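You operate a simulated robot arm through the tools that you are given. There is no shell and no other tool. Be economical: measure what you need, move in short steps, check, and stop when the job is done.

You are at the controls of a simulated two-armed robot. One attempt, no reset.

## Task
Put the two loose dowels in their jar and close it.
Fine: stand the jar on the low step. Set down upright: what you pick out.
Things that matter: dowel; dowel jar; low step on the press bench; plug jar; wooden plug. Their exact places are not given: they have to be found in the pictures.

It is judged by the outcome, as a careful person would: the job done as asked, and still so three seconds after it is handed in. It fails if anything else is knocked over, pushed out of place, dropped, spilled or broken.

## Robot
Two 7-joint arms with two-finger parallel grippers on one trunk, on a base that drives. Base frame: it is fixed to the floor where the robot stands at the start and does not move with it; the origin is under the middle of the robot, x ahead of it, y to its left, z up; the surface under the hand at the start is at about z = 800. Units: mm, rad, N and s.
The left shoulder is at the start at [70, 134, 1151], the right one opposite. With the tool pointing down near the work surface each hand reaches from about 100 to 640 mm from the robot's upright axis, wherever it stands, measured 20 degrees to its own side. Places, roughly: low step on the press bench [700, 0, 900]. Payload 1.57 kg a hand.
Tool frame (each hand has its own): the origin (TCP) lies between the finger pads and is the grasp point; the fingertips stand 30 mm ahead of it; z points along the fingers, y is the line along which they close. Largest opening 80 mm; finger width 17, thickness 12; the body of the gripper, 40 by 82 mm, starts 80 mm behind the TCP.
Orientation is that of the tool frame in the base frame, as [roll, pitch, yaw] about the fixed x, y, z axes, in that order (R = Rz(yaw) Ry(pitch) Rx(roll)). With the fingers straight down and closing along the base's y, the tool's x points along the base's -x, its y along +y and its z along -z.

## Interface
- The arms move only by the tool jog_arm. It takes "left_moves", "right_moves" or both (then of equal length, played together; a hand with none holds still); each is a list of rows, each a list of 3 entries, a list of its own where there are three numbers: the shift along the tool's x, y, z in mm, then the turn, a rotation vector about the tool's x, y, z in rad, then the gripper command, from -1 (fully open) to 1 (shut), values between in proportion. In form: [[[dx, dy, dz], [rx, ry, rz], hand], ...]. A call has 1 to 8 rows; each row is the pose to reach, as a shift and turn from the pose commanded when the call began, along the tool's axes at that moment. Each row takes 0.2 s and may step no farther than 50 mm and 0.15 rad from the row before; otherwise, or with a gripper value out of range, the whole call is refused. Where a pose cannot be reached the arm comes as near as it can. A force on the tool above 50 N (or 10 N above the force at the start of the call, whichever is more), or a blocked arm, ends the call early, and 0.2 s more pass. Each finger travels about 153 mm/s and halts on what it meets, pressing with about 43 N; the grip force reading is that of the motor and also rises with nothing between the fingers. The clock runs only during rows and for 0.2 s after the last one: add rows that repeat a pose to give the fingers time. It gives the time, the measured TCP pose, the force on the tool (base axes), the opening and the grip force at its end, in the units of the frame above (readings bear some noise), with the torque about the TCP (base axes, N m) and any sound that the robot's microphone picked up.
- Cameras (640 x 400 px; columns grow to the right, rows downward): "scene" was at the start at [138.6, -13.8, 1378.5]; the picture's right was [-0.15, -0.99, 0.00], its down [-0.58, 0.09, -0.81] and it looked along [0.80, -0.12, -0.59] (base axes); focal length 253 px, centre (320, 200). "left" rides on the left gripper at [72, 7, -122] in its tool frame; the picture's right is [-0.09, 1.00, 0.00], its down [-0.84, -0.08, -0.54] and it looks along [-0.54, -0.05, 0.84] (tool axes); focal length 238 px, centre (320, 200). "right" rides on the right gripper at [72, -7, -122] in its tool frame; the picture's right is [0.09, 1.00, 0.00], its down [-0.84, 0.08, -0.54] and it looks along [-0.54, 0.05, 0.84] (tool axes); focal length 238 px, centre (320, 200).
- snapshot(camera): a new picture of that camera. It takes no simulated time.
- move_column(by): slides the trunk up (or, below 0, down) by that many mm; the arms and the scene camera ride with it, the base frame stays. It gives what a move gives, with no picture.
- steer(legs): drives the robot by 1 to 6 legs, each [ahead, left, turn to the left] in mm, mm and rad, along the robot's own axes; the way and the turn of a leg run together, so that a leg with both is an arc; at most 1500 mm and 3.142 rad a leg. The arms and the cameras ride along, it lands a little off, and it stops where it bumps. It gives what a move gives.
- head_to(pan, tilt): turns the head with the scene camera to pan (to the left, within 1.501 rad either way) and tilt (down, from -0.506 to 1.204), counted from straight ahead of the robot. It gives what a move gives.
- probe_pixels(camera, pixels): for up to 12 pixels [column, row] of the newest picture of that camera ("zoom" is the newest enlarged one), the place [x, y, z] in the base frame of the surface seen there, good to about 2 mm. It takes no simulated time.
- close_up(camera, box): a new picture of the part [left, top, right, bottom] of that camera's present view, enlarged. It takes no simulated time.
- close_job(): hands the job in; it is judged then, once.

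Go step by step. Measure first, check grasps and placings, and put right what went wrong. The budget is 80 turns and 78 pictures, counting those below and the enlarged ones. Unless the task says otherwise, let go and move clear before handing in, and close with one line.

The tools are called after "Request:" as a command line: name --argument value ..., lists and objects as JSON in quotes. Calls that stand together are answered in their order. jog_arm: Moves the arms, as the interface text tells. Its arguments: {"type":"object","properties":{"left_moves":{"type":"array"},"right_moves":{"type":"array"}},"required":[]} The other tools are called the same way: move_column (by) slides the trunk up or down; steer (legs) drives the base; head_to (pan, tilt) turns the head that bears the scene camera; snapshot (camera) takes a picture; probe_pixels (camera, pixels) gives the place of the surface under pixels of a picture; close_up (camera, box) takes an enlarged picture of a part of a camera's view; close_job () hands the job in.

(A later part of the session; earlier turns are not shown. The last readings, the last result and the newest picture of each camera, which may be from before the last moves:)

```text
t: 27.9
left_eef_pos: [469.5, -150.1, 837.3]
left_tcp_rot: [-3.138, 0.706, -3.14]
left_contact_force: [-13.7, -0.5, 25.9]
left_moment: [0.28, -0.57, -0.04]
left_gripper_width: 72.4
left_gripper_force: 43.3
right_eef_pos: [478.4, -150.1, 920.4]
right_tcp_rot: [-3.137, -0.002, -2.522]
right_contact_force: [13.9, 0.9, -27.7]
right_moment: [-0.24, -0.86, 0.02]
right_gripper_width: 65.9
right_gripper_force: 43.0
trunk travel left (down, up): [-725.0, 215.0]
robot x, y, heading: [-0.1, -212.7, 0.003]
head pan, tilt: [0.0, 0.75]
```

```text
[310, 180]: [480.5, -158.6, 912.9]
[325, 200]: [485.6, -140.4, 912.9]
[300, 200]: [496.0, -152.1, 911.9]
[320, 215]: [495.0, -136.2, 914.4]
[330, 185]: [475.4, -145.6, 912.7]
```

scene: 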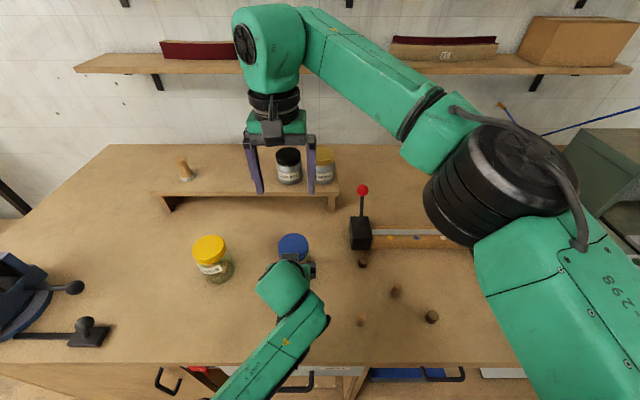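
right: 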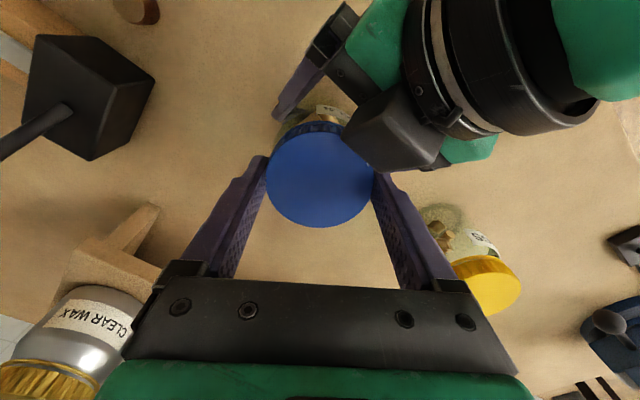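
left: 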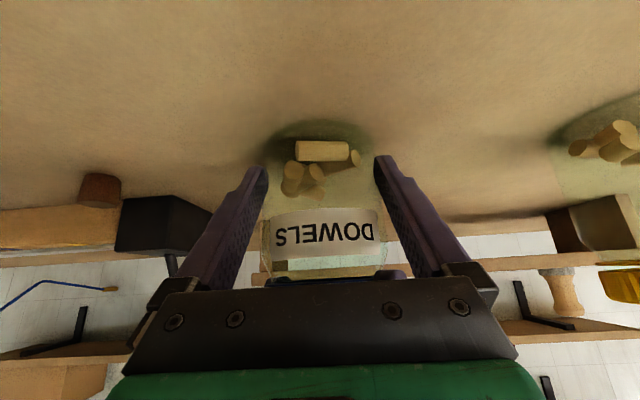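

Another 1.4 rad and the lid still holds at about 28 N, with low turning torque. I'll run another bite and inspect the lid's height with no load.

Request:
jog_arm --right_moves '[[[0, 0, 5], [0, 0, 0], 1], [[0, 0, 5], [0, 0, 0], -1], [[0, 0, 5], [0, 0, 0], -1], [[0, 0, 5], [0, 0, 0.15], -1], [[0, 0, 5], [0, 0, 0.3], -1], [[0, 0, 5], [0, 0, 0.45], -1], [[0, 0, 5], [0, 0, 0.6], -1], [[0, 0, 5], [0, 0, 0.75], -1]]'

Request:
snapshot --camera "right"

Request:
probe_pixels --camera "right" --pixels '[[310, 190], [325, 200], [300, 200], [320, 215], [330, 190]]'

Request:
jog_arm --right_moves '[[[0, 0, 0], [0, 0, 0.15], -1], [[0, 0, 0], [0, 0, 0.3], -1], [[0, 0, 0], [0, 0, 0.45], -1], [[0, 0, 0], [0, 0, 0.6], -1], [[0, 0, 0], [0, 0, 0.6], 1], [[0, 0, 0], [0, 0, 0.6], 1], [[0, 0, 0], [0, 0, 0.6], 1]]'

Request:
jog_arm --right_moves '[[[0, 0, 0], [0, 0, -0.15], 1], [[0, 0, 0], [0, 0, -0.3], 1], [[0, 0, 0], [0, 0, -0.45], 1], [[0, 0, -0.5], [0, 0, -0.6], 1], [[0, 0, -0.5], [0, 0, -0.75], 1], [[0, 0, -1], [0, 0, -0.9], 1], [[0, 0, -1], [0, 0, -1.05], 1], [[0, 0, -1], [0, 0, -1.2], 1]]'

Request:
jog_arm --right_moves '[[[0, 0, 0], [0, 0, -0.12], 1], [[0, 0, -3], [0, 0, -0.12], 1], [[0, 0, -6], [0, 0, -0.12], 1]]'

Request:
snapshot --camera "right"

Request:
probe_pixels --camera "right" --pixels '[[310, 180], [325, 200], [300, 200], [320, 215], [330, 185]]'

```text
t: 29.8
left_eef_pos: [467.3, -149.0, 834.2]
left_tcp_rot: [-3.139, 0.701, -3.142]
left_contact_force: [0.0, 2.1, 2.7]
left_moment: [0.16, 0.09, -0.04]
left_gripper_width: 72.3
left_gripper_force: 43.1
right_eef_pos: [477.5, -149.8, 917.7]
right_tcp_rot: [3.141, -0.001, 3.009]
right_contact_force: [0.2, -0.9, 0.1]
right_moment: [-0.01, 0.02, -0.01]
right_gripper_width: 79.9
right_gripper_force: 0.0
trunk travel left (down, up): [-725.0, 215.0]
robot x, y, heading: [-3.1, -210.6, 0.004]
head pan, tilt: [0.0, 0.75]
```

```text
45 pictures are left
```

right: 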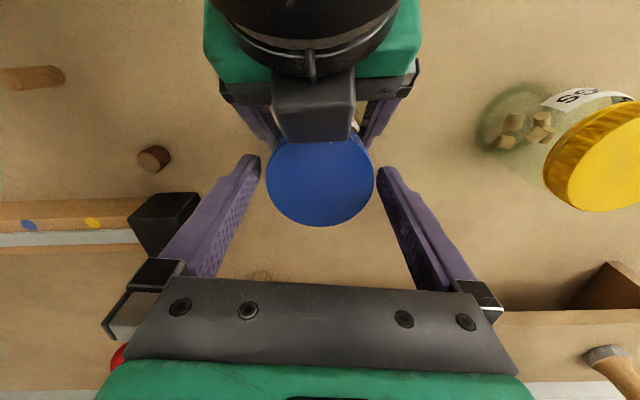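

```text
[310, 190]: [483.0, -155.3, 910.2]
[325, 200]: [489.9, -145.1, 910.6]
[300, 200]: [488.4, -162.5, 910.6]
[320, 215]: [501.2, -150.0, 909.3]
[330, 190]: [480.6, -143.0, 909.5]
```

```text
t: 31.4
left_eef_pos: [468.0, -150.8, 834.4]
left_tcp_rot: [-3.14, 0.697, -3.141]
left_contact_force: [-6.9, -4.5, 0.0]
left_moment: [0.31, -0.29, -0.04]
left_gripper_width: 72.4
left_gripper_force: 43.4
right_eef_pos: [479.2, -150.3, 917.2]
right_tcp_rot: [3.141, 0.0, 2.41]
right_contact_force: [5.2, 4.2, -0.5]
right_moment: [0.15, -0.14, -0.02]
right_gripper_width: 65.8
right_gripper_force: 43.1
trunk travel left (down, up): [-725.0, 215.0]
robot x, y, heading: [-0.5, -211.0, -0.003]
head pan, tilt: [0.0, 0.75]
```

```text
t: 33.1
left_eef_pos: [468.4, -149.7, 833.8]
left_tcp_rot: [3.141, 0.699, -3.141]
left_contact_force: [-7.5, -3.1, -1.5]
left_moment: [0.36, -0.32, 0.0]
left_gripper_width: 72.3
left_gripper_force: 43.2
right_eef_pos: [478.7, -150.4, 919.7]
right_tcp_rot: [3.141, 0.001, -2.669]
right_contact_force: [7.1, 2.1, -0.9]
right_moment: [-0.23, -0.25, -0.04]
right_gripper_width: 66.1
right_gripper_force: 42.9
trunk travel left (down, up): [-725.0, 215.0]
robot x, y, heading: [-0.1, -209.7, -0.001]
head pan, tilt: [0.0, 0.75]
```

```text
t: 34.0
left_eef_pos: [470.1, -150.5, 838.0]
left_tcp_rot: [-3.138, 0.709, -3.139]
left_contact_force: [-13.2, -4.0, 23.7]
left_moment: [0.61, -0.41, -0.05]
left_gripper_width: 72.3
left_gripper_force: 43.4
right_eef_pos: [478.7, -150.6, 922.4]
right_tcp_rot: [-3.136, 0.0, -2.552]
right_contact_force: [13.3, 4.6, -28.0]
right_moment: [-0.32, -0.92, 0.06]
right_gripper_width: 65.9
right_gripper_force: 42.6
trunk travel left (down, up): [-725.0, 215.0]
robot x, y, heading: [-0.7, -210.0, 0.002]
head pan, tilt: [0.0, 0.75]
```

```text
44 pictures are left
```

right: 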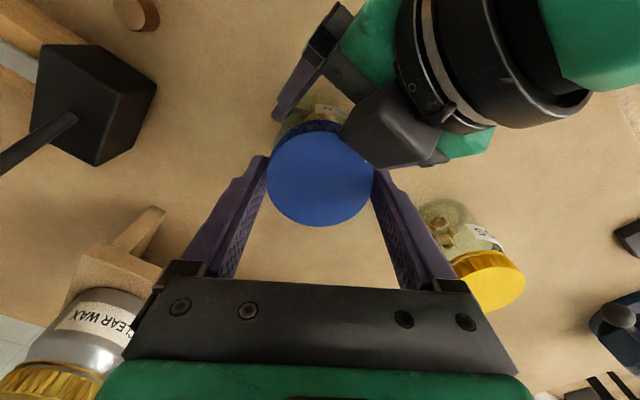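

```text
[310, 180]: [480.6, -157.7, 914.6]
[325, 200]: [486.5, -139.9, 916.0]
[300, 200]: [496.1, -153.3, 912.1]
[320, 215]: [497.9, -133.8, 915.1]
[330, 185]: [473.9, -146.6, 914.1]
```

The lid rises about 1 mm per bite (unloaded 910; now ~915 under lift). I'll repeat the cycle, two lifts tests included.

Request:
jog_arm --right_moves '[[[0, 0, 6], [0, 0, 0], 1], [[0, 0, 6], [0, 0, 0], -1], [[0, 0, 7], [0, 0, 0], -1], [[0, 0, 7], [0, 0, 0.15], -1], [[0, 0, 7], [0, 0, 0.3], -1], [[0, 0, 7], [0, 0, 0.45], -1], [[0, 0, 7], [0, 0, 0.6], -1], [[0, 0, 7], [0, 0, 0.75], -1]]'

Request:
jog_arm --right_moves '[[[0, 0, 0], [0, 0, 0.15], -1], [[0, 0, 0], [0, 0, 0.3], -1], [[0, 0, 0], [0, 0, 0.45], -1], [[0, 0, 0], [0, 0, 0.6], -1], [[0, 0, 0], [0, 0, 0.6], 1], [[0, 0, 0], [0, 0, 0.6], 1], [[0, 0, 0], [0, 0, 0.6], 1]]'

Request:
jog_arm --right_moves '[[[0, 0, 0], [0, 0, -0.15], 1], [[0, 0, 0], [0, 0, -0.3], 1], [[0, 0, 0], [0, 0, -0.45], 1], [[0, 0, -0.5], [0, 0, -0.6], 1], [[0, 0, -0.5], [0, 0, -0.75], 1], [[0, 0, -1], [0, 0, -0.9], 1], [[0, 0, -1], [0, 0, -1.05], 1], [[0, 0, -1], [0, 0, -1.2], 1]]'

Request:
jog_arm --right_moves '[[[0, 0, 0], [0, 0, -0.12], 1], [[0, 0, -3], [0, 0, -0.12], 1], [[0, 0, -6], [0, 0, -0.12], 1]]'

```text
t: 35.8
left_eef_pos: [468.3, -149.7, 834.8]
left_tcp_rot: [-3.14, 0.699, -3.142]
left_contact_force: [-0.9, 1.9, 1.2]
left_moment: [0.08, 0.1, -0.03]
left_gripper_width: 72.4
left_gripper_force: 43.5
right_eef_pos: [477.8, -149.4, 917.5]
right_tcp_rot: [-3.141, 0.0, 2.978]
right_contact_force: [-0.5, 0.1, -0.3]
right_moment: [0.01, 0.01, -0.01]
right_gripper_width: 79.9
right_gripper_force: 0.0
trunk travel left (down, up): [-725.0, 215.0]
robot x, y, heading: [0.1, -212.9, -0.004]
head pan, tilt: [0.0, 0.75]
```

```text
t: 37.4
left_eef_pos: [468.6, -151.0, 835.5]
left_tcp_rot: [-3.139, 0.696, -3.141]
left_contact_force: [-5.4, -4.8, -1.1]
left_moment: [0.35, -0.28, -0.05]
left_gripper_width: 72.4
left_gripper_force: 43.1
right_eef_pos: [478.3, -149.6, 918.1]
right_tcp_rot: [3.139, 0.0, 2.379]
right_contact_force: [4.8, 4.4, -0.7]
right_moment: [0.1, -0.11, -0.02]
right_gripper_width: 65.9
right_gripper_force: 42.4
trunk travel left (down, up): [-725.0, 215.0]
robot x, y, heading: [0.5, -210.7, 0.001]
head pan, tilt: [0.0, 0.75]
```

```text
t: 39.1
left_eef_pos: [467.8, -149.8, 833.6]
left_tcp_rot: [-3.14, 0.7, 3.141]
left_contact_force: [-0.1, 1.0, -2.3]
left_moment: [0.03, 0.02, 0.02]
left_gripper_width: 72.1
left_gripper_force: 42.7
right_eef_pos: [478.8, -149.3, 918.9]
right_tcp_rot: [-3.14, -0.001, -2.701]
right_contact_force: [-0.2, -0.1, 0.6]
right_moment: [0.01, 0.0, -0.01]
right_gripper_width: 65.7
right_gripper_force: 43.4
trunk travel left (down, up): [-725.0, 215.0]
robot x, y, heading: [1.8, -211.3, 0.003]
head pan, tilt: [0.0, 0.75]
```

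```text
t: 40.0
left_eef_pos: [469.1, -149.1, 834.0]
left_tcp_rot: [-3.141, 0.701, -3.142]
left_contact_force: [-0.6, -0.4, -1.6]
left_moment: [0.04, 0.05, -0.01]
left_gripper_width: 72.2
left_gripper_force: 43.6
right_eef_pos: [478.9, -149.7, 924.3]
right_tcp_rot: [-3.141, -0.001, -2.58]
right_contact_force: [1.4, -0.4, 0.4]
right_moment: [-0.02, 0.0, -0.03]
right_gripper_width: 65.9
right_gripper_force: 42.5
trunk travel left (down, up): [-725.0, 215.0]
robot x, y, heading: [1.0, -213.8, 0.001]
head pan, tilt: [0.0, 0.75]
```

The lid is free (no resistance at z 924). I'll lift it off 100 mm and carry it to a free spot at about (430,-262), staying high first.

Request:
jog_arm --right_moves '[[[0, 0, -50], [0, 0, 0], 1], [[0, 0, -100], [0, 0, 0], 1], [[34, -23, -100], [0, 0, 0], 1], [[67, -46, -100], [0, 0, 0], 1], [[101, -69, -100], [0, 0, 0], 1], [[101, -69, -50], [0, 0, 0], 1], [[101, -69, 0], [0, 0, 0], 1]]'

Request:
snapshot --camera "scene"

Request:
snapshot --camera "right"

```text
t: 41.5
left_eef_pos: [468.1, -150.4, 834.0]
left_tcp_rot: [3.141, 0.698, -3.141]
left_contact_force: [0.1, -1.0, -2.2]
left_moment: [0.0, 0.01, -0.03]
left_gripper_width: 72.3
left_gripper_force: 42.6
right_eef_pos: [429.2, -259.1, 925.1]
right_tcp_rot: [-3.141, -0.002, -2.579]
right_contact_force: [-0.3, -0.6, -0.4]
right_moment: [-0.03, -0.02, -0.02]
right_gripper_width: 65.9
right_gripper_force: 43.4
trunk travel left (down, up): [-725.0, 215.0]
robot x, y, heading: [1.9, -210.8, 0.003]
head pan, tilt: [0.0, 0.75]
```

```text
43 pictures are left
```

scene: 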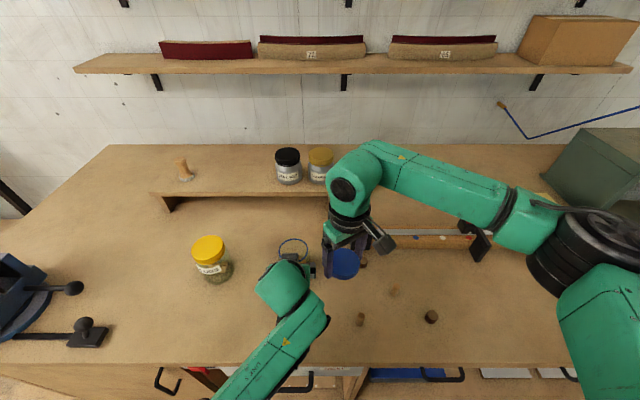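

```text
42 pictures are left
```

right: 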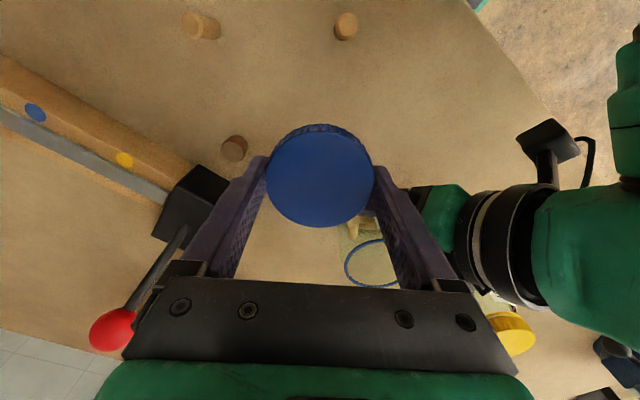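

The lid is off and held level; the jar mouth shows at (293,250). I'll shift a few mm further from the left hand and lower the lid close to the bench.

Request:
jog_arm --right_moves '[[[6, -9, 40], [0, 0, 0], 1], [[6, -9, 75], [0, 0, 0], 1], [[6, -9, 84], [0, 0, 0], 1], [[6, -9, 89], [0, 0, 0], 1]]'

Request:
close_up --camera "scene" --box '[260, 220, 440, 330]'

Request:
snapshot --camera "right"

```text
t: 42.5
left_eef_pos: [468.6, -150.0, 835.1]
left_tcp_rot: [3.14, 0.698, -3.141]
left_contact_force: [-0.9, -0.3, -2.0]
left_moment: [-0.01, 0.07, 0.01]
left_gripper_width: 72.6
left_gripper_force: 42.8
right_eef_pos: [430.2, -272.8, 835.6]
right_tcp_rot: [3.14, -0.001, -2.582]
right_contact_force: [0.1, 0.1, -0.4]
right_moment: [-0.01, -0.02, -0.01]
right_gripper_width: 65.8
right_gripper_force: 42.9
trunk travel left (down, up): [-725.0, 215.0]
robot x, y, heading: [-0.9, -211.3, 0.003]
head pan, tilt: [0.0, 0.75]
```

```text
3.56 times, centred on (350, 275) of scene
```

zoom: 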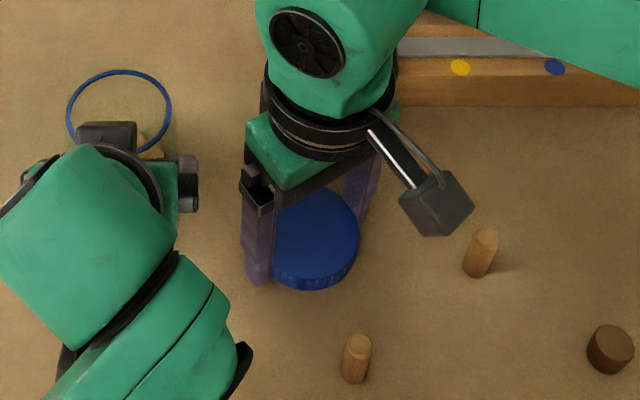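

```text
40 pictures are left
```

right: 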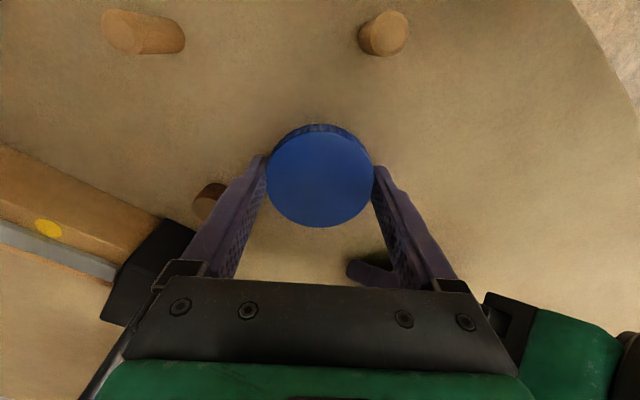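

Nearly down (TCP 835.6), no contact yet. I'll lower gently until contact.

Request:
jog_arm --right_moves '[[[0, 0, 2], [0, 0, 0], 1], [[0, 0, 4], [0, 0, 0], 1], [[0, 0, 5], [0, 0, 0], 1], [[0, 0, 6], [0, 0, 0], 1]]'

Request:
snapshot --camera "right"

Request:
probe_pixels --camera "right" --pixels '[[320, 180], [300, 200], [340, 200], [320, 160]]'

```text
t: 43.5
left_eef_pos: [469.0, -149.6, 835.1]
left_tcp_rot: [-3.141, 0.699, -3.141]
left_contact_force: [-0.3, -0.2, -2.0]
left_moment: [-0.01, 0.04, 0.0]
left_gripper_width: 72.0
left_gripper_force: 43.4
right_eef_pos: [428.2, -271.9, 829.2]
right_tcp_rot: [-3.141, 0.002, -2.583]
right_contact_force: [-0.3, -0.8, 4.1]
right_moment: [0.03, 0.07, -0.01]
right_gripper_width: 66.0
right_gripper_force: 42.8
trunk travel left (down, up): [-725.0, 215.0]
robot x, y, heading: [1.8, -213.4, 0.003]
head pan, tilt: [0.0, 0.75]
```

```text
39 pictures are left
```

right: 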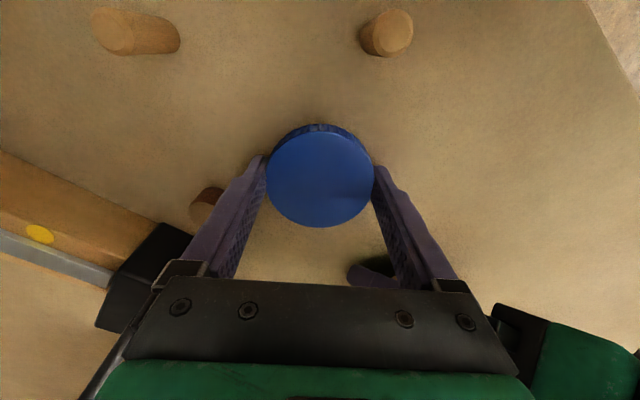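

```text
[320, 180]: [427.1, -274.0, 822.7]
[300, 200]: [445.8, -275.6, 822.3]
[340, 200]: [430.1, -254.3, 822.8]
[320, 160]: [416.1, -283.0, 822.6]
```

Contact at TCP z 829, lid top level at 822.6, so it is on the bench. I'll open moderately and rise straight up.

Request:
jog_arm --right_moves '[[[0, 0, 0], [0, 0, 0], -0.9], [[0, 0, 0], [0, 0, 0], -0.9], [[0, 0, -40], [0, 0, 0], -0.9], [[0, 0, -90], [0, 0, 0], -0.9], [[0, 0, -120], [0, 0, 0], -0.9]]'

Request:
snapshot --camera "right"

Request:
probe_pixels --camera "right" --pixels '[[320, 180], [320, 150]]'

```text
t: 44.8
left_eef_pos: [467.8, -149.5, 833.3]
left_tcp_rot: [-3.14, 0.7, -3.139]
left_contact_force: [-0.5, -0.4, -2.2]
left_moment: [0.01, 0.03, 0.01]
left_gripper_width: 72.6
left_gripper_force: 43.2
right_eef_pos: [429.1, -273.0, 949.6]
right_tcp_rot: [3.142, -0.001, -2.58]
right_contact_force: [0.1, -0.8, 1.2]
right_moment: [0.0, -0.05, 0.03]
right_gripper_width: 75.9
right_gripper_force: 0.0
trunk travel left (down, up): [-725.0, 215.0]
robot x, y, heading: [-2.2, -211.9, -0.003]
head pan, tilt: [0.0, 0.75]
```

```text
38 pictures are left
```

right: 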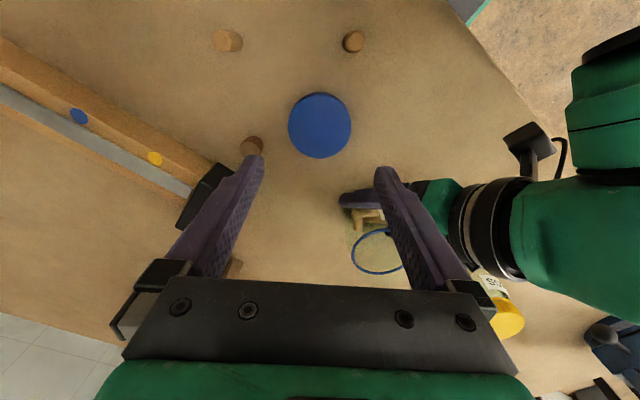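

```text
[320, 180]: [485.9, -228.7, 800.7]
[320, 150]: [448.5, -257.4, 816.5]
```

The lid rests flat on the bench. Next I measure both dowels' tops for grasping.

Request:
close_up --camera "scene" --box '[340, 270, 420, 330]'

Request:
probe_pixels --camera "right" --pixels '[[220, 40], [232, 40], [349, 45], [354, 42], [360, 40]]'

```text
6.67 times, centred on (380, 300) of scene
```

zoom: 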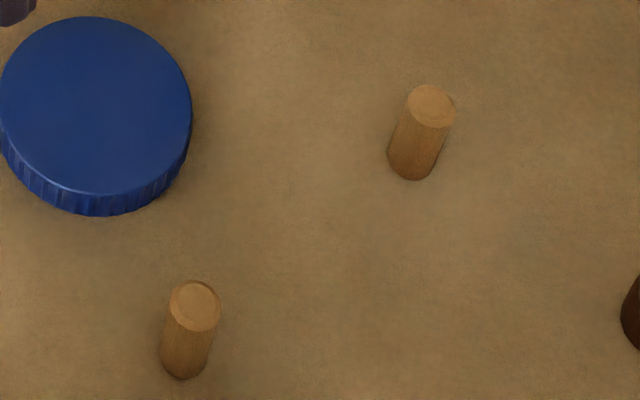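

```text
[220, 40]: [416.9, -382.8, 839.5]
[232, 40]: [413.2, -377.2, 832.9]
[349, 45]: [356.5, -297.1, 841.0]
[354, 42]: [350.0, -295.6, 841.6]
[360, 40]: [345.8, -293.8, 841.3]
```

Request:
probe_pixels --camera "zoom" --pixels '[[431, 104], [411, 104], [452, 104], [431, 88], [431, 122], [195, 304], [175, 304], [216, 304], [195, 287], [195, 322]]'

```text
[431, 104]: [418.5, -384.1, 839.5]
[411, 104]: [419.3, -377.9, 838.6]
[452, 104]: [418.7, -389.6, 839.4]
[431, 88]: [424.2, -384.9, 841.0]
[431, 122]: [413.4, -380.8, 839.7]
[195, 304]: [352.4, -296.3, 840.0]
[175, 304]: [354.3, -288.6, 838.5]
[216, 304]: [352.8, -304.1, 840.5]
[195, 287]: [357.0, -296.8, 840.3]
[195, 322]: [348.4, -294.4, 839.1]
```

Dowel A is centred at (418.5,-383), B at (352.5,-296), both 40 mm tall. I'll turn the right hand square, half open, and go above A, then down to z 848.

Request:
jog_arm --right_moves '[[[17, -22, 0], [0, 0, 0.14], 0], [[34, -44, 0], [0, 0, 0.28], 0], [[51, -66, 0], [0, 0, 0.42], 0], [[67.3, -87.6, 0], [0, 0, 0.56], 0], [[67.3, -87.6, 40], [0, 0, 0.56], 0], [[67.3, -87.6, 60], [0, 0, 0.56], 0]]'

Request:
snapshot --camera "right"

```text
t: 46.1
left_eef_pos: [468.7, -150.1, 834.1]
left_tcp_rot: [-3.141, 0.7, 3.141]
left_contact_force: [-0.4, 0.5, -2.1]
left_moment: [-0.01, -0.01, -0.01]
left_gripper_width: 71.9
left_gripper_force: 43.4
right_eef_pos: [418.9, -382.9, 887.7]
right_tcp_rot: [3.141, 0.001, 3.14]
right_contact_force: [0.1, -0.1, -0.5]
right_moment: [0.02, 0.03, 0.02]
right_gripper_width: 39.9
right_gripper_force: 0.0
trunk travel left (down, up): [-725.0, 215.0]
robot x, y, heading: [1.1, -212.2, -0.005]
head pan, tilt: [0.0, 0.75]
```

```text
36 pictures are left
```

right: 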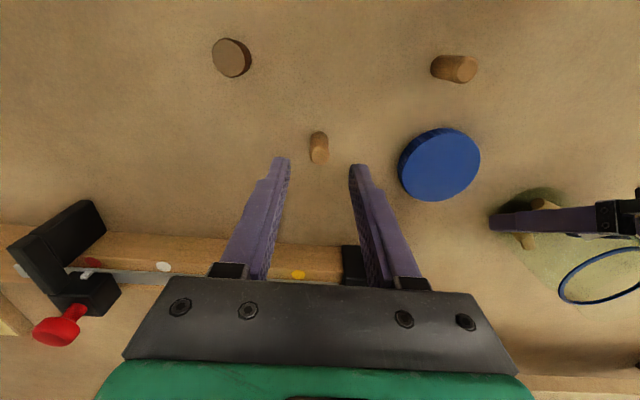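

The dowel (319,147) is centred between the fingers. I'll go down 40 mm and close.

Request:
jog_arm --right_moves '[[[0, 0, 20], [0, 0, 0], 0], [[0, 0, 40], [0, 0, 0], 0], [[0, 0, 40], [0, 0, 0], 0.5], [[0, 0, 40], [0, 0, 0], 1], [[0, 0, 40], [0, 0, 0], 1], [[0, 0, 10], [0, 0, 0], 1], [[0, 0, -40], [0, 0, 0], 1]]'

Request:
snapshot --camera "right"

```text
t: 47.8
left_eef_pos: [468.3, -148.2, 834.5]
left_tcp_rot: [-3.138, 0.7, -3.141]
left_contact_force: [-0.4, 0.5, -3.1]
left_moment: [-0.01, 0.04, 0.01]
left_gripper_width: 72.1
left_gripper_force: 42.9
right_eef_pos: [418.7, -383.1, 930.1]
right_tcp_rot: [-3.141, -0.001, -3.14]
right_contact_force: [1.1, 0.4, 0.5]
right_moment: [-0.03, -0.01, -0.01]
right_gripper_width: 12.2
right_gripper_force: 29.5
trunk travel left (down, up): [-725.0, 215.0]
robot x, y, heading: [-1.6, -208.1, -0.004]
head pan, tilt: [0.0, 0.75]
```

```text
35 pictures are left
```

right: 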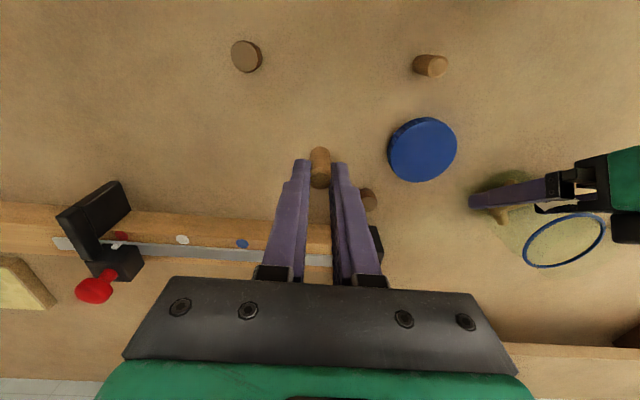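

Dowel A is held (12 mm wide). I'll carry it above the jar mouth at z≈985.

Request:
jog_arm --right_moves '[[[-5, 10, -40], [0, 0, 0], 1], [[-15, 50, -55], [0, 0, 0], 1], [[-25, 95, -55], [0, 0, 0], 1], [[-37, 140, -55], [0, 0, 0], 1], [[-48, 185, -55], [0, 0, 0], 1], [[-56, 220, -55], [0, 0, 0], 1], [[-61, 234, -55], [0, 0, 0], 1]]'

Request:
snapshot --camera "right"

Request:
close_up --camera "scene" --box '[240, 180, 350, 280]'

```text
t: 49.4
left_eef_pos: [468.8, -149.6, 834.7]
left_tcp_rot: [-3.14, 0.699, -3.141]
left_contact_force: [0.5, 0.4, -1.7]
left_moment: [0.07, 0.0, -0.03]
left_gripper_width: 72.3
left_gripper_force: 43.4
right_eef_pos: [478.6, -148.1, 983.8]
right_tcp_rot: [3.142, 0.0, -3.141]
right_contact_force: [0.6, -0.7, -0.4]
right_moment: [0.0, 0.0, 0.01]
right_gripper_width: 12.3
right_gripper_force: 29.5
trunk travel left (down, up): [-725.0, 215.0]
robot x, y, heading: [2.1, -211.5, 0.001]
head pan, tilt: [0.0, 0.75]
```

```text
34 pictures are left
```

right: 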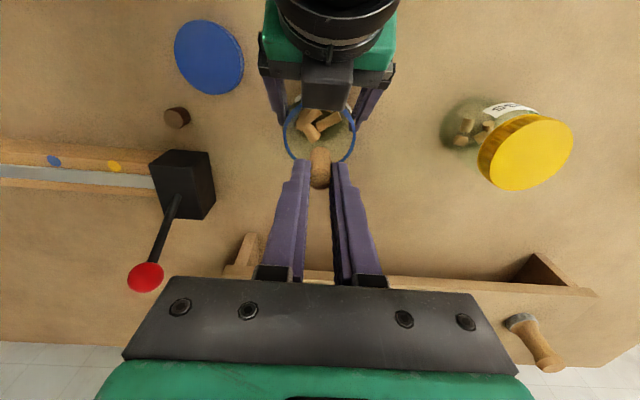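

```text
4.00 times, centred on (295, 230) of scene
```

zoom: 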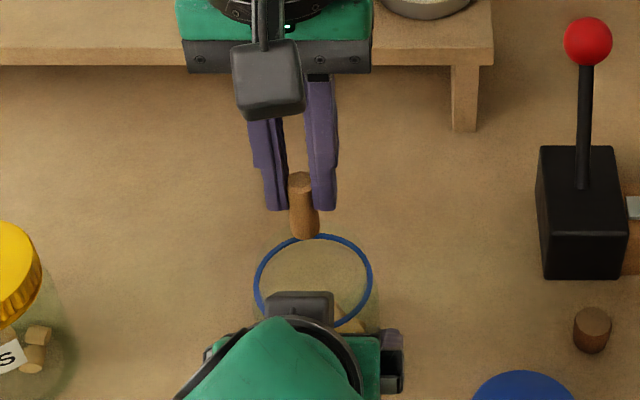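

The dowel hangs upright above the mouth. I'll probe the blue rim to confirm centre and height.

Request:
probe_pixels --camera "zoom" --pixels '[[313, 236], [256, 278], [371, 278], [330, 237], [368, 262], [260, 265]]'

Request:
probe_pixels --camera "right" --pixels '[[355, 130], [285, 130], [300, 161], [342, 160], [334, 120], [310, 125]]'

```text
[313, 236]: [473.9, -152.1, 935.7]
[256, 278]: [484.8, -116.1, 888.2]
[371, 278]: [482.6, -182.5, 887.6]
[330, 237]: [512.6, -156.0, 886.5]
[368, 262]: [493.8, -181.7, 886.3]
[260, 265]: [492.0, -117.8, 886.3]
```

```text
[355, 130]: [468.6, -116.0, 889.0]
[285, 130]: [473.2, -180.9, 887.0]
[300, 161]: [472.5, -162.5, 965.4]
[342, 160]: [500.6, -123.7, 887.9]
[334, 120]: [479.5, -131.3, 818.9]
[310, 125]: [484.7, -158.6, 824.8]
```

The rim ring is at z≈888, centred (479,-149), radius 33. I'll lower the dowel into the mouth (TCP 912), open slightly and rise.

Request:
jog_arm --right_moves '[[[0, 0, 40], [0, 0, 0], 1], [[0, 0, 72], [0, 0, 0], 1], [[0, 0, 72], [0, 0, 0], 1], [[0, 0, 72], [0, 0, 0], 0.35], [[0, 0, 72], [0, 0, 0], 0.35], [[0, 0, 40], [0, 0, 0], 0.35], [[0, 0, 0], [0, 0, 0], 0.35]]'

Request:
snapshot --camera "right"

Request:
snapshot --camera "left"

```text
t: 51.0
left_eef_pos: [468.0, -149.5, 833.4]
left_tcp_rot: [-3.138, 0.701, 3.142]
left_contact_force: [0.3, 0.5, -2.5]
left_moment: [0.01, 0.03, 0.0]
left_gripper_width: 72.3
left_gripper_force: 42.6
right_eef_pos: [478.8, -149.2, 985.0]
right_tcp_rot: [3.142, -0.001, 3.141]
right_contact_force: [0.9, -0.1, -0.1]
right_moment: [-0.01, -0.08, -0.01]
right_gripper_width: 26.0
right_gripper_force: 0.0
trunk travel left (down, up): [-725.0, 215.0]
robot x, y, heading: [0.2, -211.3, -0.003]
head pan, tilt: [0.0, 0.75]
```

```text
32 pictures are left
```

right: 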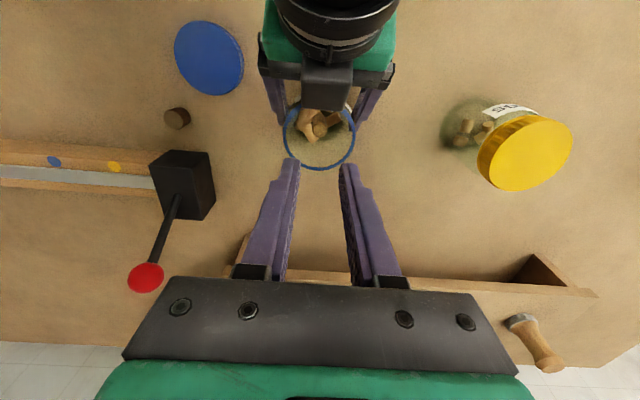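

```text
31 pictures are left
```

left: 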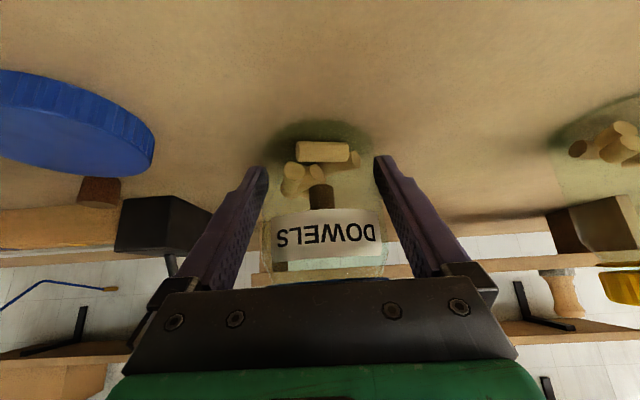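

Dowel A is inside. I'll glance into the mouth for protruding or foreign pieces.

Request:
close_up --camera "right" --box '[270, 90, 370, 180]'

Request:
close_up --camera "left" --box '[250, 110, 400, 220]'

```text
4.44 times, centred on (320, 135) of right
```

zoom: 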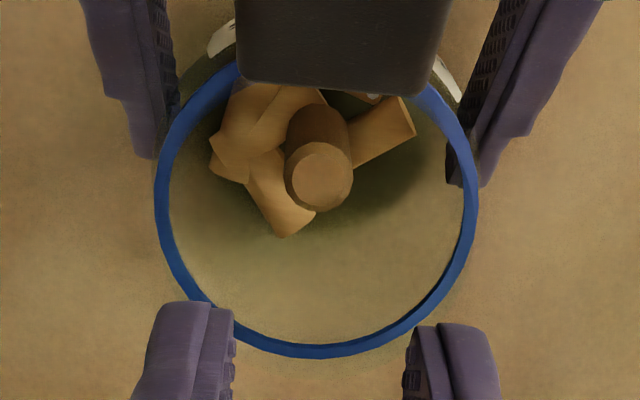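

```text
3.64 times, centred on (325, 165) of left
```

zoom: 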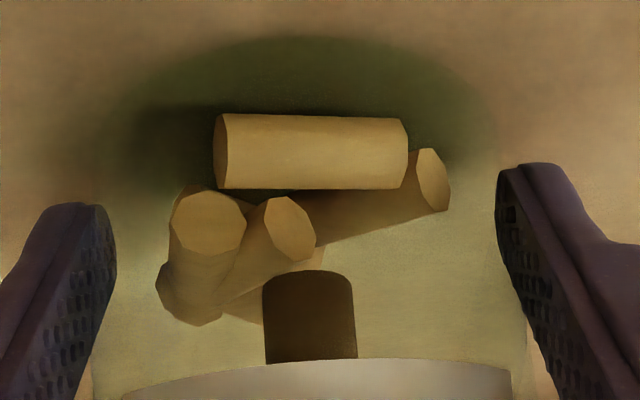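

Five-dowel pile, nothing foreign, nothing protruding. Now I go to dowel B at (352.5,-296): sideways first, then back.

Request:
jog_arm --right_moves '[[[0, -37, -10], [0, 0, 0], 0], [[0, -74, -10], [0, 0, 0], 0], [[0, -111, -10], [0, 0, 0], 0], [[0, -147, -10], [0, 0, 0], 0], [[42, -147, 10], [0, 0, 0], 0], [[84, -147, 30], [0, 0, 0], 0], [[126, -147, 50], [0, 0, 0], 0], [[126, -147, 95], [0, 0, 0], 0]]'

Request:
snapshot --camera "right"

```text
t: 52.8
left_eef_pos: [469.2, -149.6, 834.7]
left_tcp_rot: [-3.141, 0.7, -3.142]
left_contact_force: [1.1, 0.3, -0.8]
left_moment: [0.03, 0.03, -0.03]
left_gripper_width: 72.3
left_gripper_force: 42.9
right_eef_pos: [353.7, -295.7, 889.4]
right_tcp_rot: [-3.141, -0.001, 3.14]
right_contact_force: [-0.5, -1.0, 0.9]
right_moment: [-0.02, -0.01, 0.02]
right_gripper_width: 39.9
right_gripper_force: 0.0
trunk travel left (down, up): [-725.0, 215.0]
robot x, y, heading: [0.8, -211.0, -0.003]
head pan, tilt: [0.0, 0.75]
```

```text
28 pictures are left
```

right: 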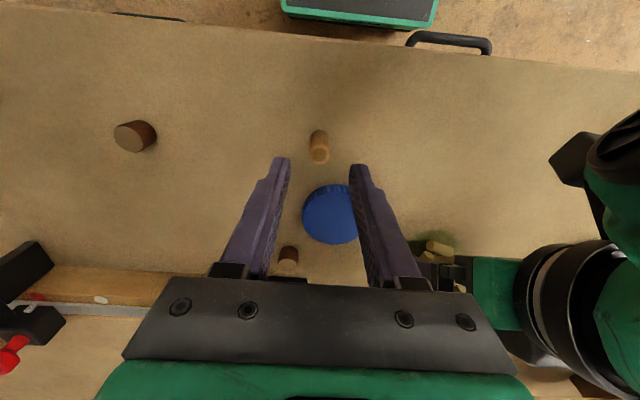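

Dowel B (319,147) is centred between the fingers, and the lid is clear. I'll go down 41 mm, close and lift.

Request:
jog_arm --right_moves '[[[0, 0, 20], [0, 0, 0], 0], [[0, 0, 41], [0, 0, 0], 0], [[0, 0, 41], [0, 0, 0], 0.5], [[0, 0, 41], [0, 0, 0], 1], [[0, 0, 41], [0, 0, 0], 1], [[0, 0, 10], [0, 0, 0], 1], [[0, 0, -40], [0, 0, 0], 1]]'

Request:
jog_arm --right_moves '[[[-30, 0, -35], [0, 0, 0], 1], [[-70, 0, -55], [0, 0, 0], 1], [[-110, 0, -55], [0, 0, 0], 1], [[-125, 35, -55], [0, 0, 0], 1], [[-126, 75, -55], [0, 0, 0], 1], [[-126, 115, -55], [0, 0, 0], 1], [[-126, 147, -55], [0, 0, 0], 1]]'

Request:
snapshot --camera "right"

```text
t: 54.4
left_eef_pos: [468.1, -149.3, 833.8]
left_tcp_rot: [-3.14, 0.7, -3.14]
left_contact_force: [-0.7, 1.1, -1.7]
left_moment: [0.04, 0.03, 0.04]
left_gripper_width: 72.5
left_gripper_force: 43.0
right_eef_pos: [354.1, -295.2, 929.3]
right_tcp_rot: [-3.14, 0.0, 3.141]
right_contact_force: [-0.1, 0.3, 0.8]
right_moment: [-0.01, -0.02, 0.0]
right_gripper_width: 11.1
right_gripper_force: 28.5
trunk travel left (down, up): [-725.0, 215.0]
robot x, y, heading: [1.0, -211.3, 0.003]
head pan, tilt: [0.0, 0.75]
```

```text
t: 56.0
left_eef_pos: [468.7, -148.5, 833.4]
left_tcp_rot: [-3.137, 0.699, -3.14]
left_contact_force: [-0.3, 0.0, -2.2]
left_moment: [0.0, 0.04, -0.02]
left_gripper_width: 72.2
left_gripper_force: 43.1
right_eef_pos: [479.9, -147.6, 985.2]
right_tcp_rot: [-3.139, 0.0, 3.14]
right_contact_force: [-0.6, -0.4, -0.5]
right_moment: [-0.05, -0.03, 0.04]
right_gripper_width: 12.4
right_gripper_force: 29.6
trunk travel left (down, up): [-725.0, 215.0]
robot x, y, heading: [1.7, -214.5, 0.001]
head pan, tilt: [0.0, 0.75]
```

```text
27 pictures are left
```

right: 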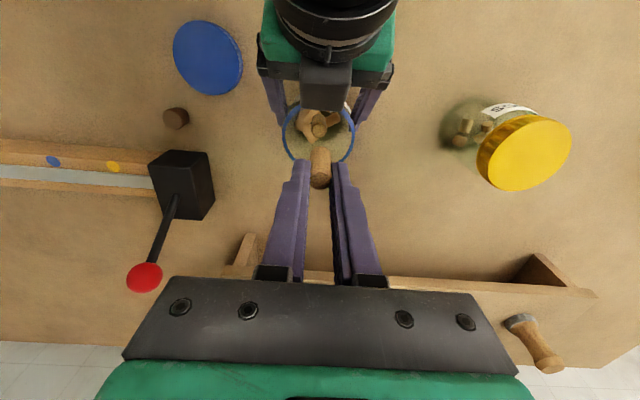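

Dowel B is held over the mouth. I'll release it in the emptier far part (8 mm further ahead), then rise.

Request:
jog_arm --right_moves '[[[-8, -1, 40], [0, 0, 0], 1], [[-8, -1, 72], [0, 0, 0], 1], [[-8, -1, 72], [0, 0, 0], 1], [[-8, -1, 72], [0, 0, 0], 0.4], [[-8, -1, 72], [0, 0, 0], 0.4], [[-8, -1, 40], [0, 0, 0], 0.4], [[0, 0, 0], [0, 0, 0], 0.4]]'

Request:
close_up --camera "right" --box '[270, 90, 370, 180]'

Request:
close_up --camera "left" --box '[250, 110, 400, 290]'

```text
t: 57.5
left_eef_pos: [468.1, -149.3, 834.6]
left_tcp_rot: [-3.139, 0.698, -3.14]
left_contact_force: [-0.8, 1.1, -1.7]
left_moment: [0.02, 0.03, 0.01]
left_gripper_width: 72.0
left_gripper_force: 43.3
right_eef_pos: [478.3, -148.6, 984.9]
right_tcp_rot: [-3.141, 0.0, -3.141]
right_contact_force: [-0.5, 0.3, -0.2]
right_moment: [0.0, -0.01, 0.02]
right_gripper_width: 23.9
right_gripper_force: 0.1
trunk travel left (down, up): [-725.0, 215.0]
robot x, y, heading: [0.7, -212.9, 0.005]
head pan, tilt: [0.0, 0.75]
```

```text
4.44 times, centred on (320, 135) of right
```

zoom: 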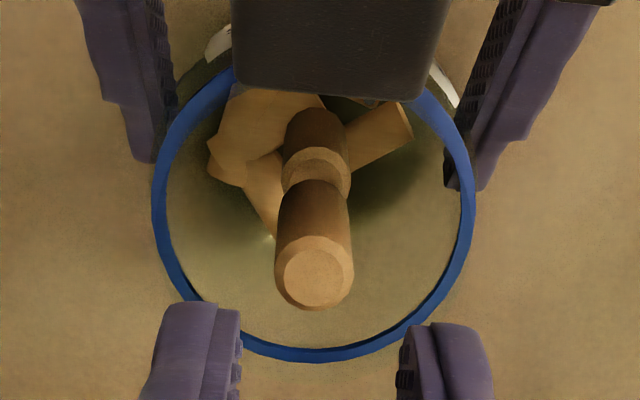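

```text
2.22 times, centred on (325, 200) of left
```

zoom: 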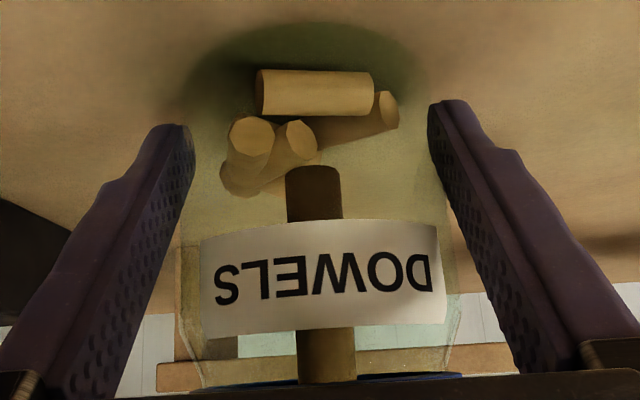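

Dowel B seems to stand on end on top of dowel A. I'll measure its top height.

Request:
snapshot --camera "right"

Request:
probe_pixels --camera "right" --pixels '[[318, 152], [314, 150], [323, 152], [318, 156], [319, 140], [318, 132], [318, 125], [335, 122], [303, 125]]'

```text
24 pictures are left
```

right: 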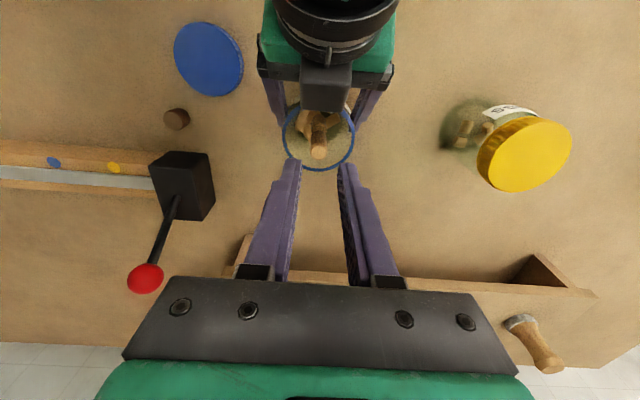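

```text
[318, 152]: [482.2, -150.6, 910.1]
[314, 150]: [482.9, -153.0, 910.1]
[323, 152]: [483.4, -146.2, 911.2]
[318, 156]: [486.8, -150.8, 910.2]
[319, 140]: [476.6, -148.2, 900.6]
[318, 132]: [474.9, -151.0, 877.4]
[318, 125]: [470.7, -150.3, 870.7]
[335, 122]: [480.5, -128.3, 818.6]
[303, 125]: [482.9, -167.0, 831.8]
```

B stands on A with its top at 910, above the rim. I'll grasp B again by its top (482.5,-150), lift it a little, move it to the far side and lower it past A.

Request:
jog_arm --right_moves '[[[-4.5, -1.3, 0], [0, 0, 0], 0.2], [[-4.5, -1.3, 35], [0, 0, 0], 0.2], [[-4.5, -1.3, 63], [0, 0, 0], 0.2], [[-4.5, -1.3, 63], [0, 0, 0], 0.2], [[-4.5, -1.3, 63], [0, 0, 0], 0.6], [[-4.5, -1.3, 63], [0, 0, 0], 1], [[-4.5, -1.3, 63], [0, 0, 0], 1], [[-4.5, -1.3, 45], [0, 0, 0], 1]]'

Request:
close_up --camera "right" --box '[260, 80, 380, 200]'

```text
t: 58.4
left_eef_pos: [467.1, -148.8, 834.4]
left_tcp_rot: [3.137, 0.697, 3.137]
left_contact_force: [-1.2, -2.5, 2.6]
left_moment: [0.29, 0.23, 0.1]
left_gripper_width: 72.2
left_gripper_force: 43.2
right_eef_pos: [483.4, -149.1, 934.2]
right_tcp_rot: [3.131, 0.003, 3.136]
right_contact_force: [-1.3, -1.6, 9.4]
right_moment: [-0.35, 0.03, -0.06]
right_gripper_width: 33.4
right_gripper_force: 0.7
trunk travel left (down, up): [-725.0, 215.0]
robot x, y, heading: [-1.5, -209.5, 0.001]
head pan, tilt: [0.0, 0.75]
stopped in row 4 (right hand): the force on the tool passed its limit at 61 N (the readings are from after the stop); the commanded pose is now the measured one
```

```text
3.33 times, centred on (320, 140) of right
```

zoom: 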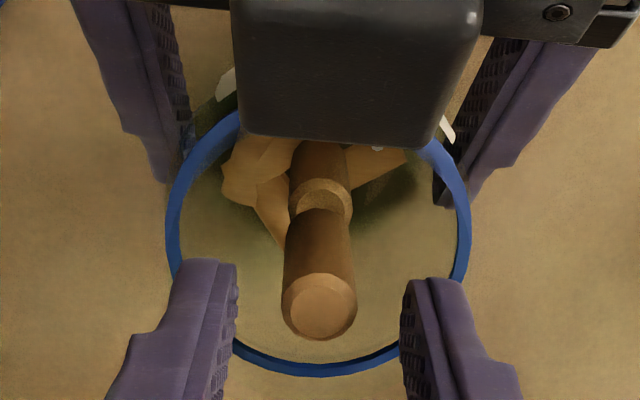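

The fingers, too wide at 33 mm, touched the rim at z≈904. I'll rise slightly, narrow the hand to 22 mm, descend to TCP 923 and grip B, then lift 14 mm.

Request:
jog_arm --right_moves '[[[0, 0, -6], [0, 0, 0], 0.42], [[0, 0, -6], [0, 0, 0], 0.45], [[0, 0, 3], [0, 0, 0], 0.45], [[0, 0, 11], [0, 0, 0], 0.45], [[0, 0, 11], [0, 0, 0], 1], [[0, 0, 11], [0, 0, 0], 1], [[0, 0, 4], [0, 0, 0], 1], [[0, 0, -3], [0, 0, 0], 1]]'

Request:
close_up --camera "right" --box '[260, 80, 380, 200]'

```text
t: 60.2
left_eef_pos: [467.5, -148.2, 835.1]
left_tcp_rot: [3.136, 0.701, 3.14]
left_contact_force: [2.9, 0.8, 15.7]
left_moment: [0.34, -0.22, -0.05]
left_gripper_width: 72.1
left_gripper_force: 43.4
right_eef_pos: [483.3, -148.4, 935.2]
right_tcp_rot: [3.133, 0.002, 3.139]
right_contact_force: [0.0, -0.5, -0.1]
right_moment: [-0.02, 0.01, -0.02]
right_gripper_width: 12.2
right_gripper_force: 29.0
trunk travel left (down, up): [-725.0, 215.0]
robot x, y, heading: [2.1, -210.8, 0.001]
head pan, tilt: [0.0, 0.75]
```

```text
3.33 times, centred on (320, 140) of right
```

zoom: 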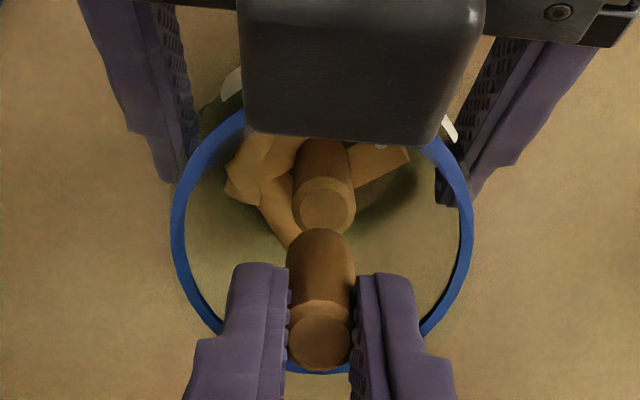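

B is gripped and lifted (top ≈ 922). I'll raise 5 mm, shift 12 mm ahead and check before releasing.

Request:
jog_arm --right_moves '[[[0, 0, -5], [0, 0, 0], 1], [[-6, -0.5, -5], [0, 0, 0], 1], [[-12, -0.5, -5], [0, 0, 0], 1]]'

Request:
close_up --camera "right" --box '[260, 80, 380, 200]'

```text
t: 61.0
left_eef_pos: [467.8, -147.4, 834.8]
left_tcp_rot: [3.134, 0.699, 3.141]
left_contact_force: [4.2, 0.9, 17.0]
left_moment: [0.36, -0.33, -0.04]
left_gripper_width: 71.9
left_gripper_force: 43.6
right_eef_pos: [494.8, -148.7, 940.2]
right_tcp_rot: [3.133, 0.002, 3.141]
right_contact_force: [0.0, -0.1, 0.1]
right_moment: [0.01, 0.01, 0.0]
right_gripper_width: 12.0
right_gripper_force: 29.1
trunk travel left (down, up): [-725.0, 215.0]
robot x, y, heading: [0.4, -209.5, -0.0]
head pan, tilt: [0.0, 0.75]
```

```text
3.33 times, centred on (320, 140) of right
```

zoom: 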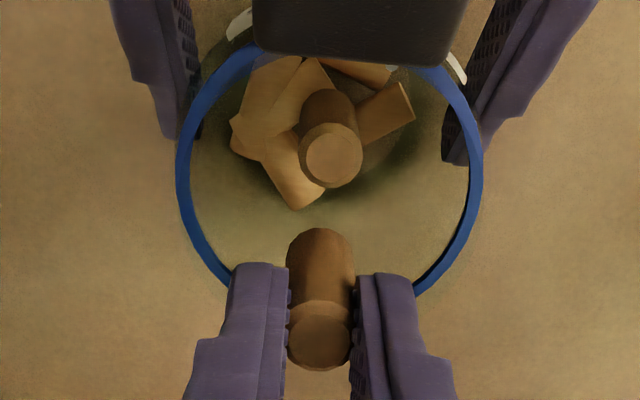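

B's lower end is inside the mouth with no contact, clear of A. I'll release it here, then rise.

Request:
jog_arm --right_moves '[[[0, 0, 3], [0, 0, 0], 1], [[0, 0, 3], [0, 0, 0], 0.4], [[0, 0, 3], [0, 0, 0], 0.4], [[0, 0, 3], [0, 0, 0], 0.4], [[0, 0, -40], [0, 0, 0], 0.4]]'

Request:
snapshot --camera "right"

Request:
close_up --camera "right" --box '[260, 70, 380, 190]'

```text
t: 62.2
left_eef_pos: [467.3, -148.6, 833.6]
left_tcp_rot: [3.136, 0.697, 3.138]
left_contact_force: [4.5, 1.4, 20.1]
left_moment: [0.35, -0.34, -0.05]
left_gripper_width: 72.1
left_gripper_force: 43.3
right_eef_pos: [494.2, -149.1, 980.3]
right_tcp_rot: [3.135, 0.003, 3.14]
right_contact_force: [0.9, 0.5, 1.1]
right_moment: [-0.01, 0.01, 0.01]
right_gripper_width: 24.1
right_gripper_force: 0.0
trunk travel left (down, up): [-725.0, 215.0]
robot x, y, heading: [0.3, -209.0, 0.002]
head pan, tilt: [0.0, 0.75]
```

```text
20 pictures are left
```

right: 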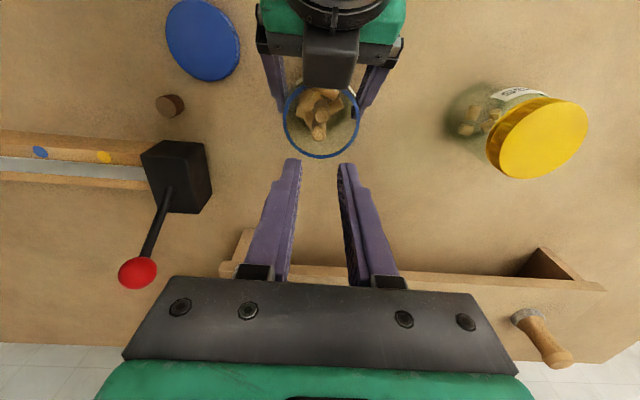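

```text
3.33 times, centred on (320, 130) of right
```

zoom: 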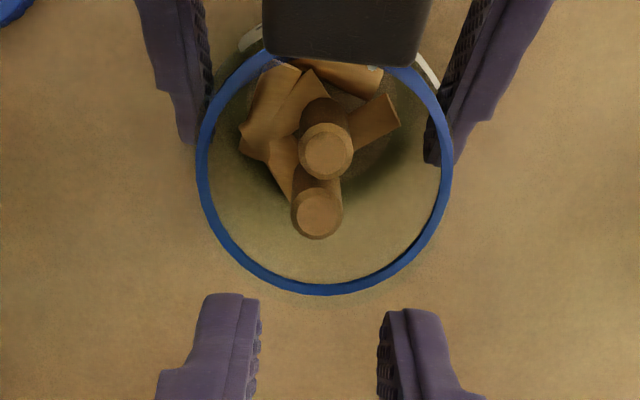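

Both dowels lie below the rim now. I'll fetch the lid: move over it at (428.5,-272) with the same yaw as when I set it down.

Request:
probe_pixels --camera "zoom" --pixels '[[327, 150], [318, 215], [325, 290], [203, 170], [448, 170]]'

Request:
jog_arm --left_moves '[[[-0.5, 0, -0.4], [0, 0, 0], 1], [[-0.9, 0, -0.7], [0, 0, 0], 1], [[-0.9, 0, -0.7], [0, 0, 0], 1], [[-0.9, 0, -0.7], [0, 0, 0], 1], [[-0.9, 0, -0.7], [0, 0, 0], 1], [[-0.9, 0, -0.7], [0, 0, 0], 1], [[-0.9, 0, -0.7], [0, 0, 0], 1], [[-0.9, 0, -0.7], [0, 0, 0], 1]]' --right_moves '[[[0, -31, -5], [0, 0, -0.14], 0], [[0, -62, -5], [0, 0, -0.28], -0.5], [[0, -93, -5], [0, 0, -0.42], -0.9], [[0, -123, -5], [0, 0, -0.56], -0.9], [[33, -123, -5], [0, 0, -0.56], -0.9], [[66, -123, -5], [0, 0, -0.56], -0.9], [[66, -123, 40], [0, 0, -0.56], -0.9], [[66, -123, 80], [0, 0, -0.56], -0.9]]'

Request:
snapshot --camera "right"

Request:
probe_pixels --camera "right" --pixels '[[320, 150], [290, 150], [350, 150], [320, 125], [320, 175]]'

```text
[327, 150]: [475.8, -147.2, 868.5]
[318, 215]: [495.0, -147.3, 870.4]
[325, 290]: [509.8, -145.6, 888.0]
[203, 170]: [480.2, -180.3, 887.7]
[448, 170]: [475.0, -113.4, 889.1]
```

```text
t: 64.0
left_eef_pos: [467.1, -148.1, 834.8]
left_tcp_rot: [3.133, 0.695, 3.14]
left_contact_force: [-1.8, 0.6, 9.2]
left_moment: [0.14, -0.15, 0.06]
left_gripper_width: 72.3
left_gripper_force: 43.1
right_eef_pos: [428.7, -273.1, 898.9]
right_tcp_rot: [3.135, 0.009, -2.584]
right_contact_force: [0.2, -0.3, 0.5]
right_moment: [0.01, -0.03, -0.03]
right_gripper_width: 76.2
right_gripper_force: 0.0
trunk travel left (down, up): [-725.0, 215.0]
robot x, y, heading: [-0.9, -209.9, -0.0]
head pan, tilt: [0.0, 0.75]
```

```text
18 pictures are left
```

right: 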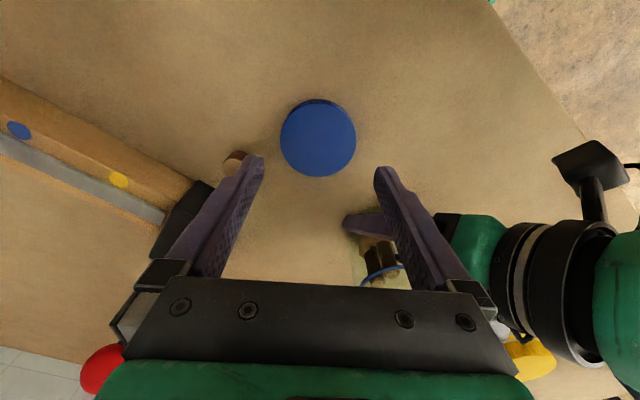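

```text
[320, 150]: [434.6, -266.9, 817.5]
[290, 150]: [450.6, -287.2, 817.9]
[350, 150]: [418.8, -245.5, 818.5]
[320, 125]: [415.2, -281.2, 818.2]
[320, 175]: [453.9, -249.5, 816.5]
```

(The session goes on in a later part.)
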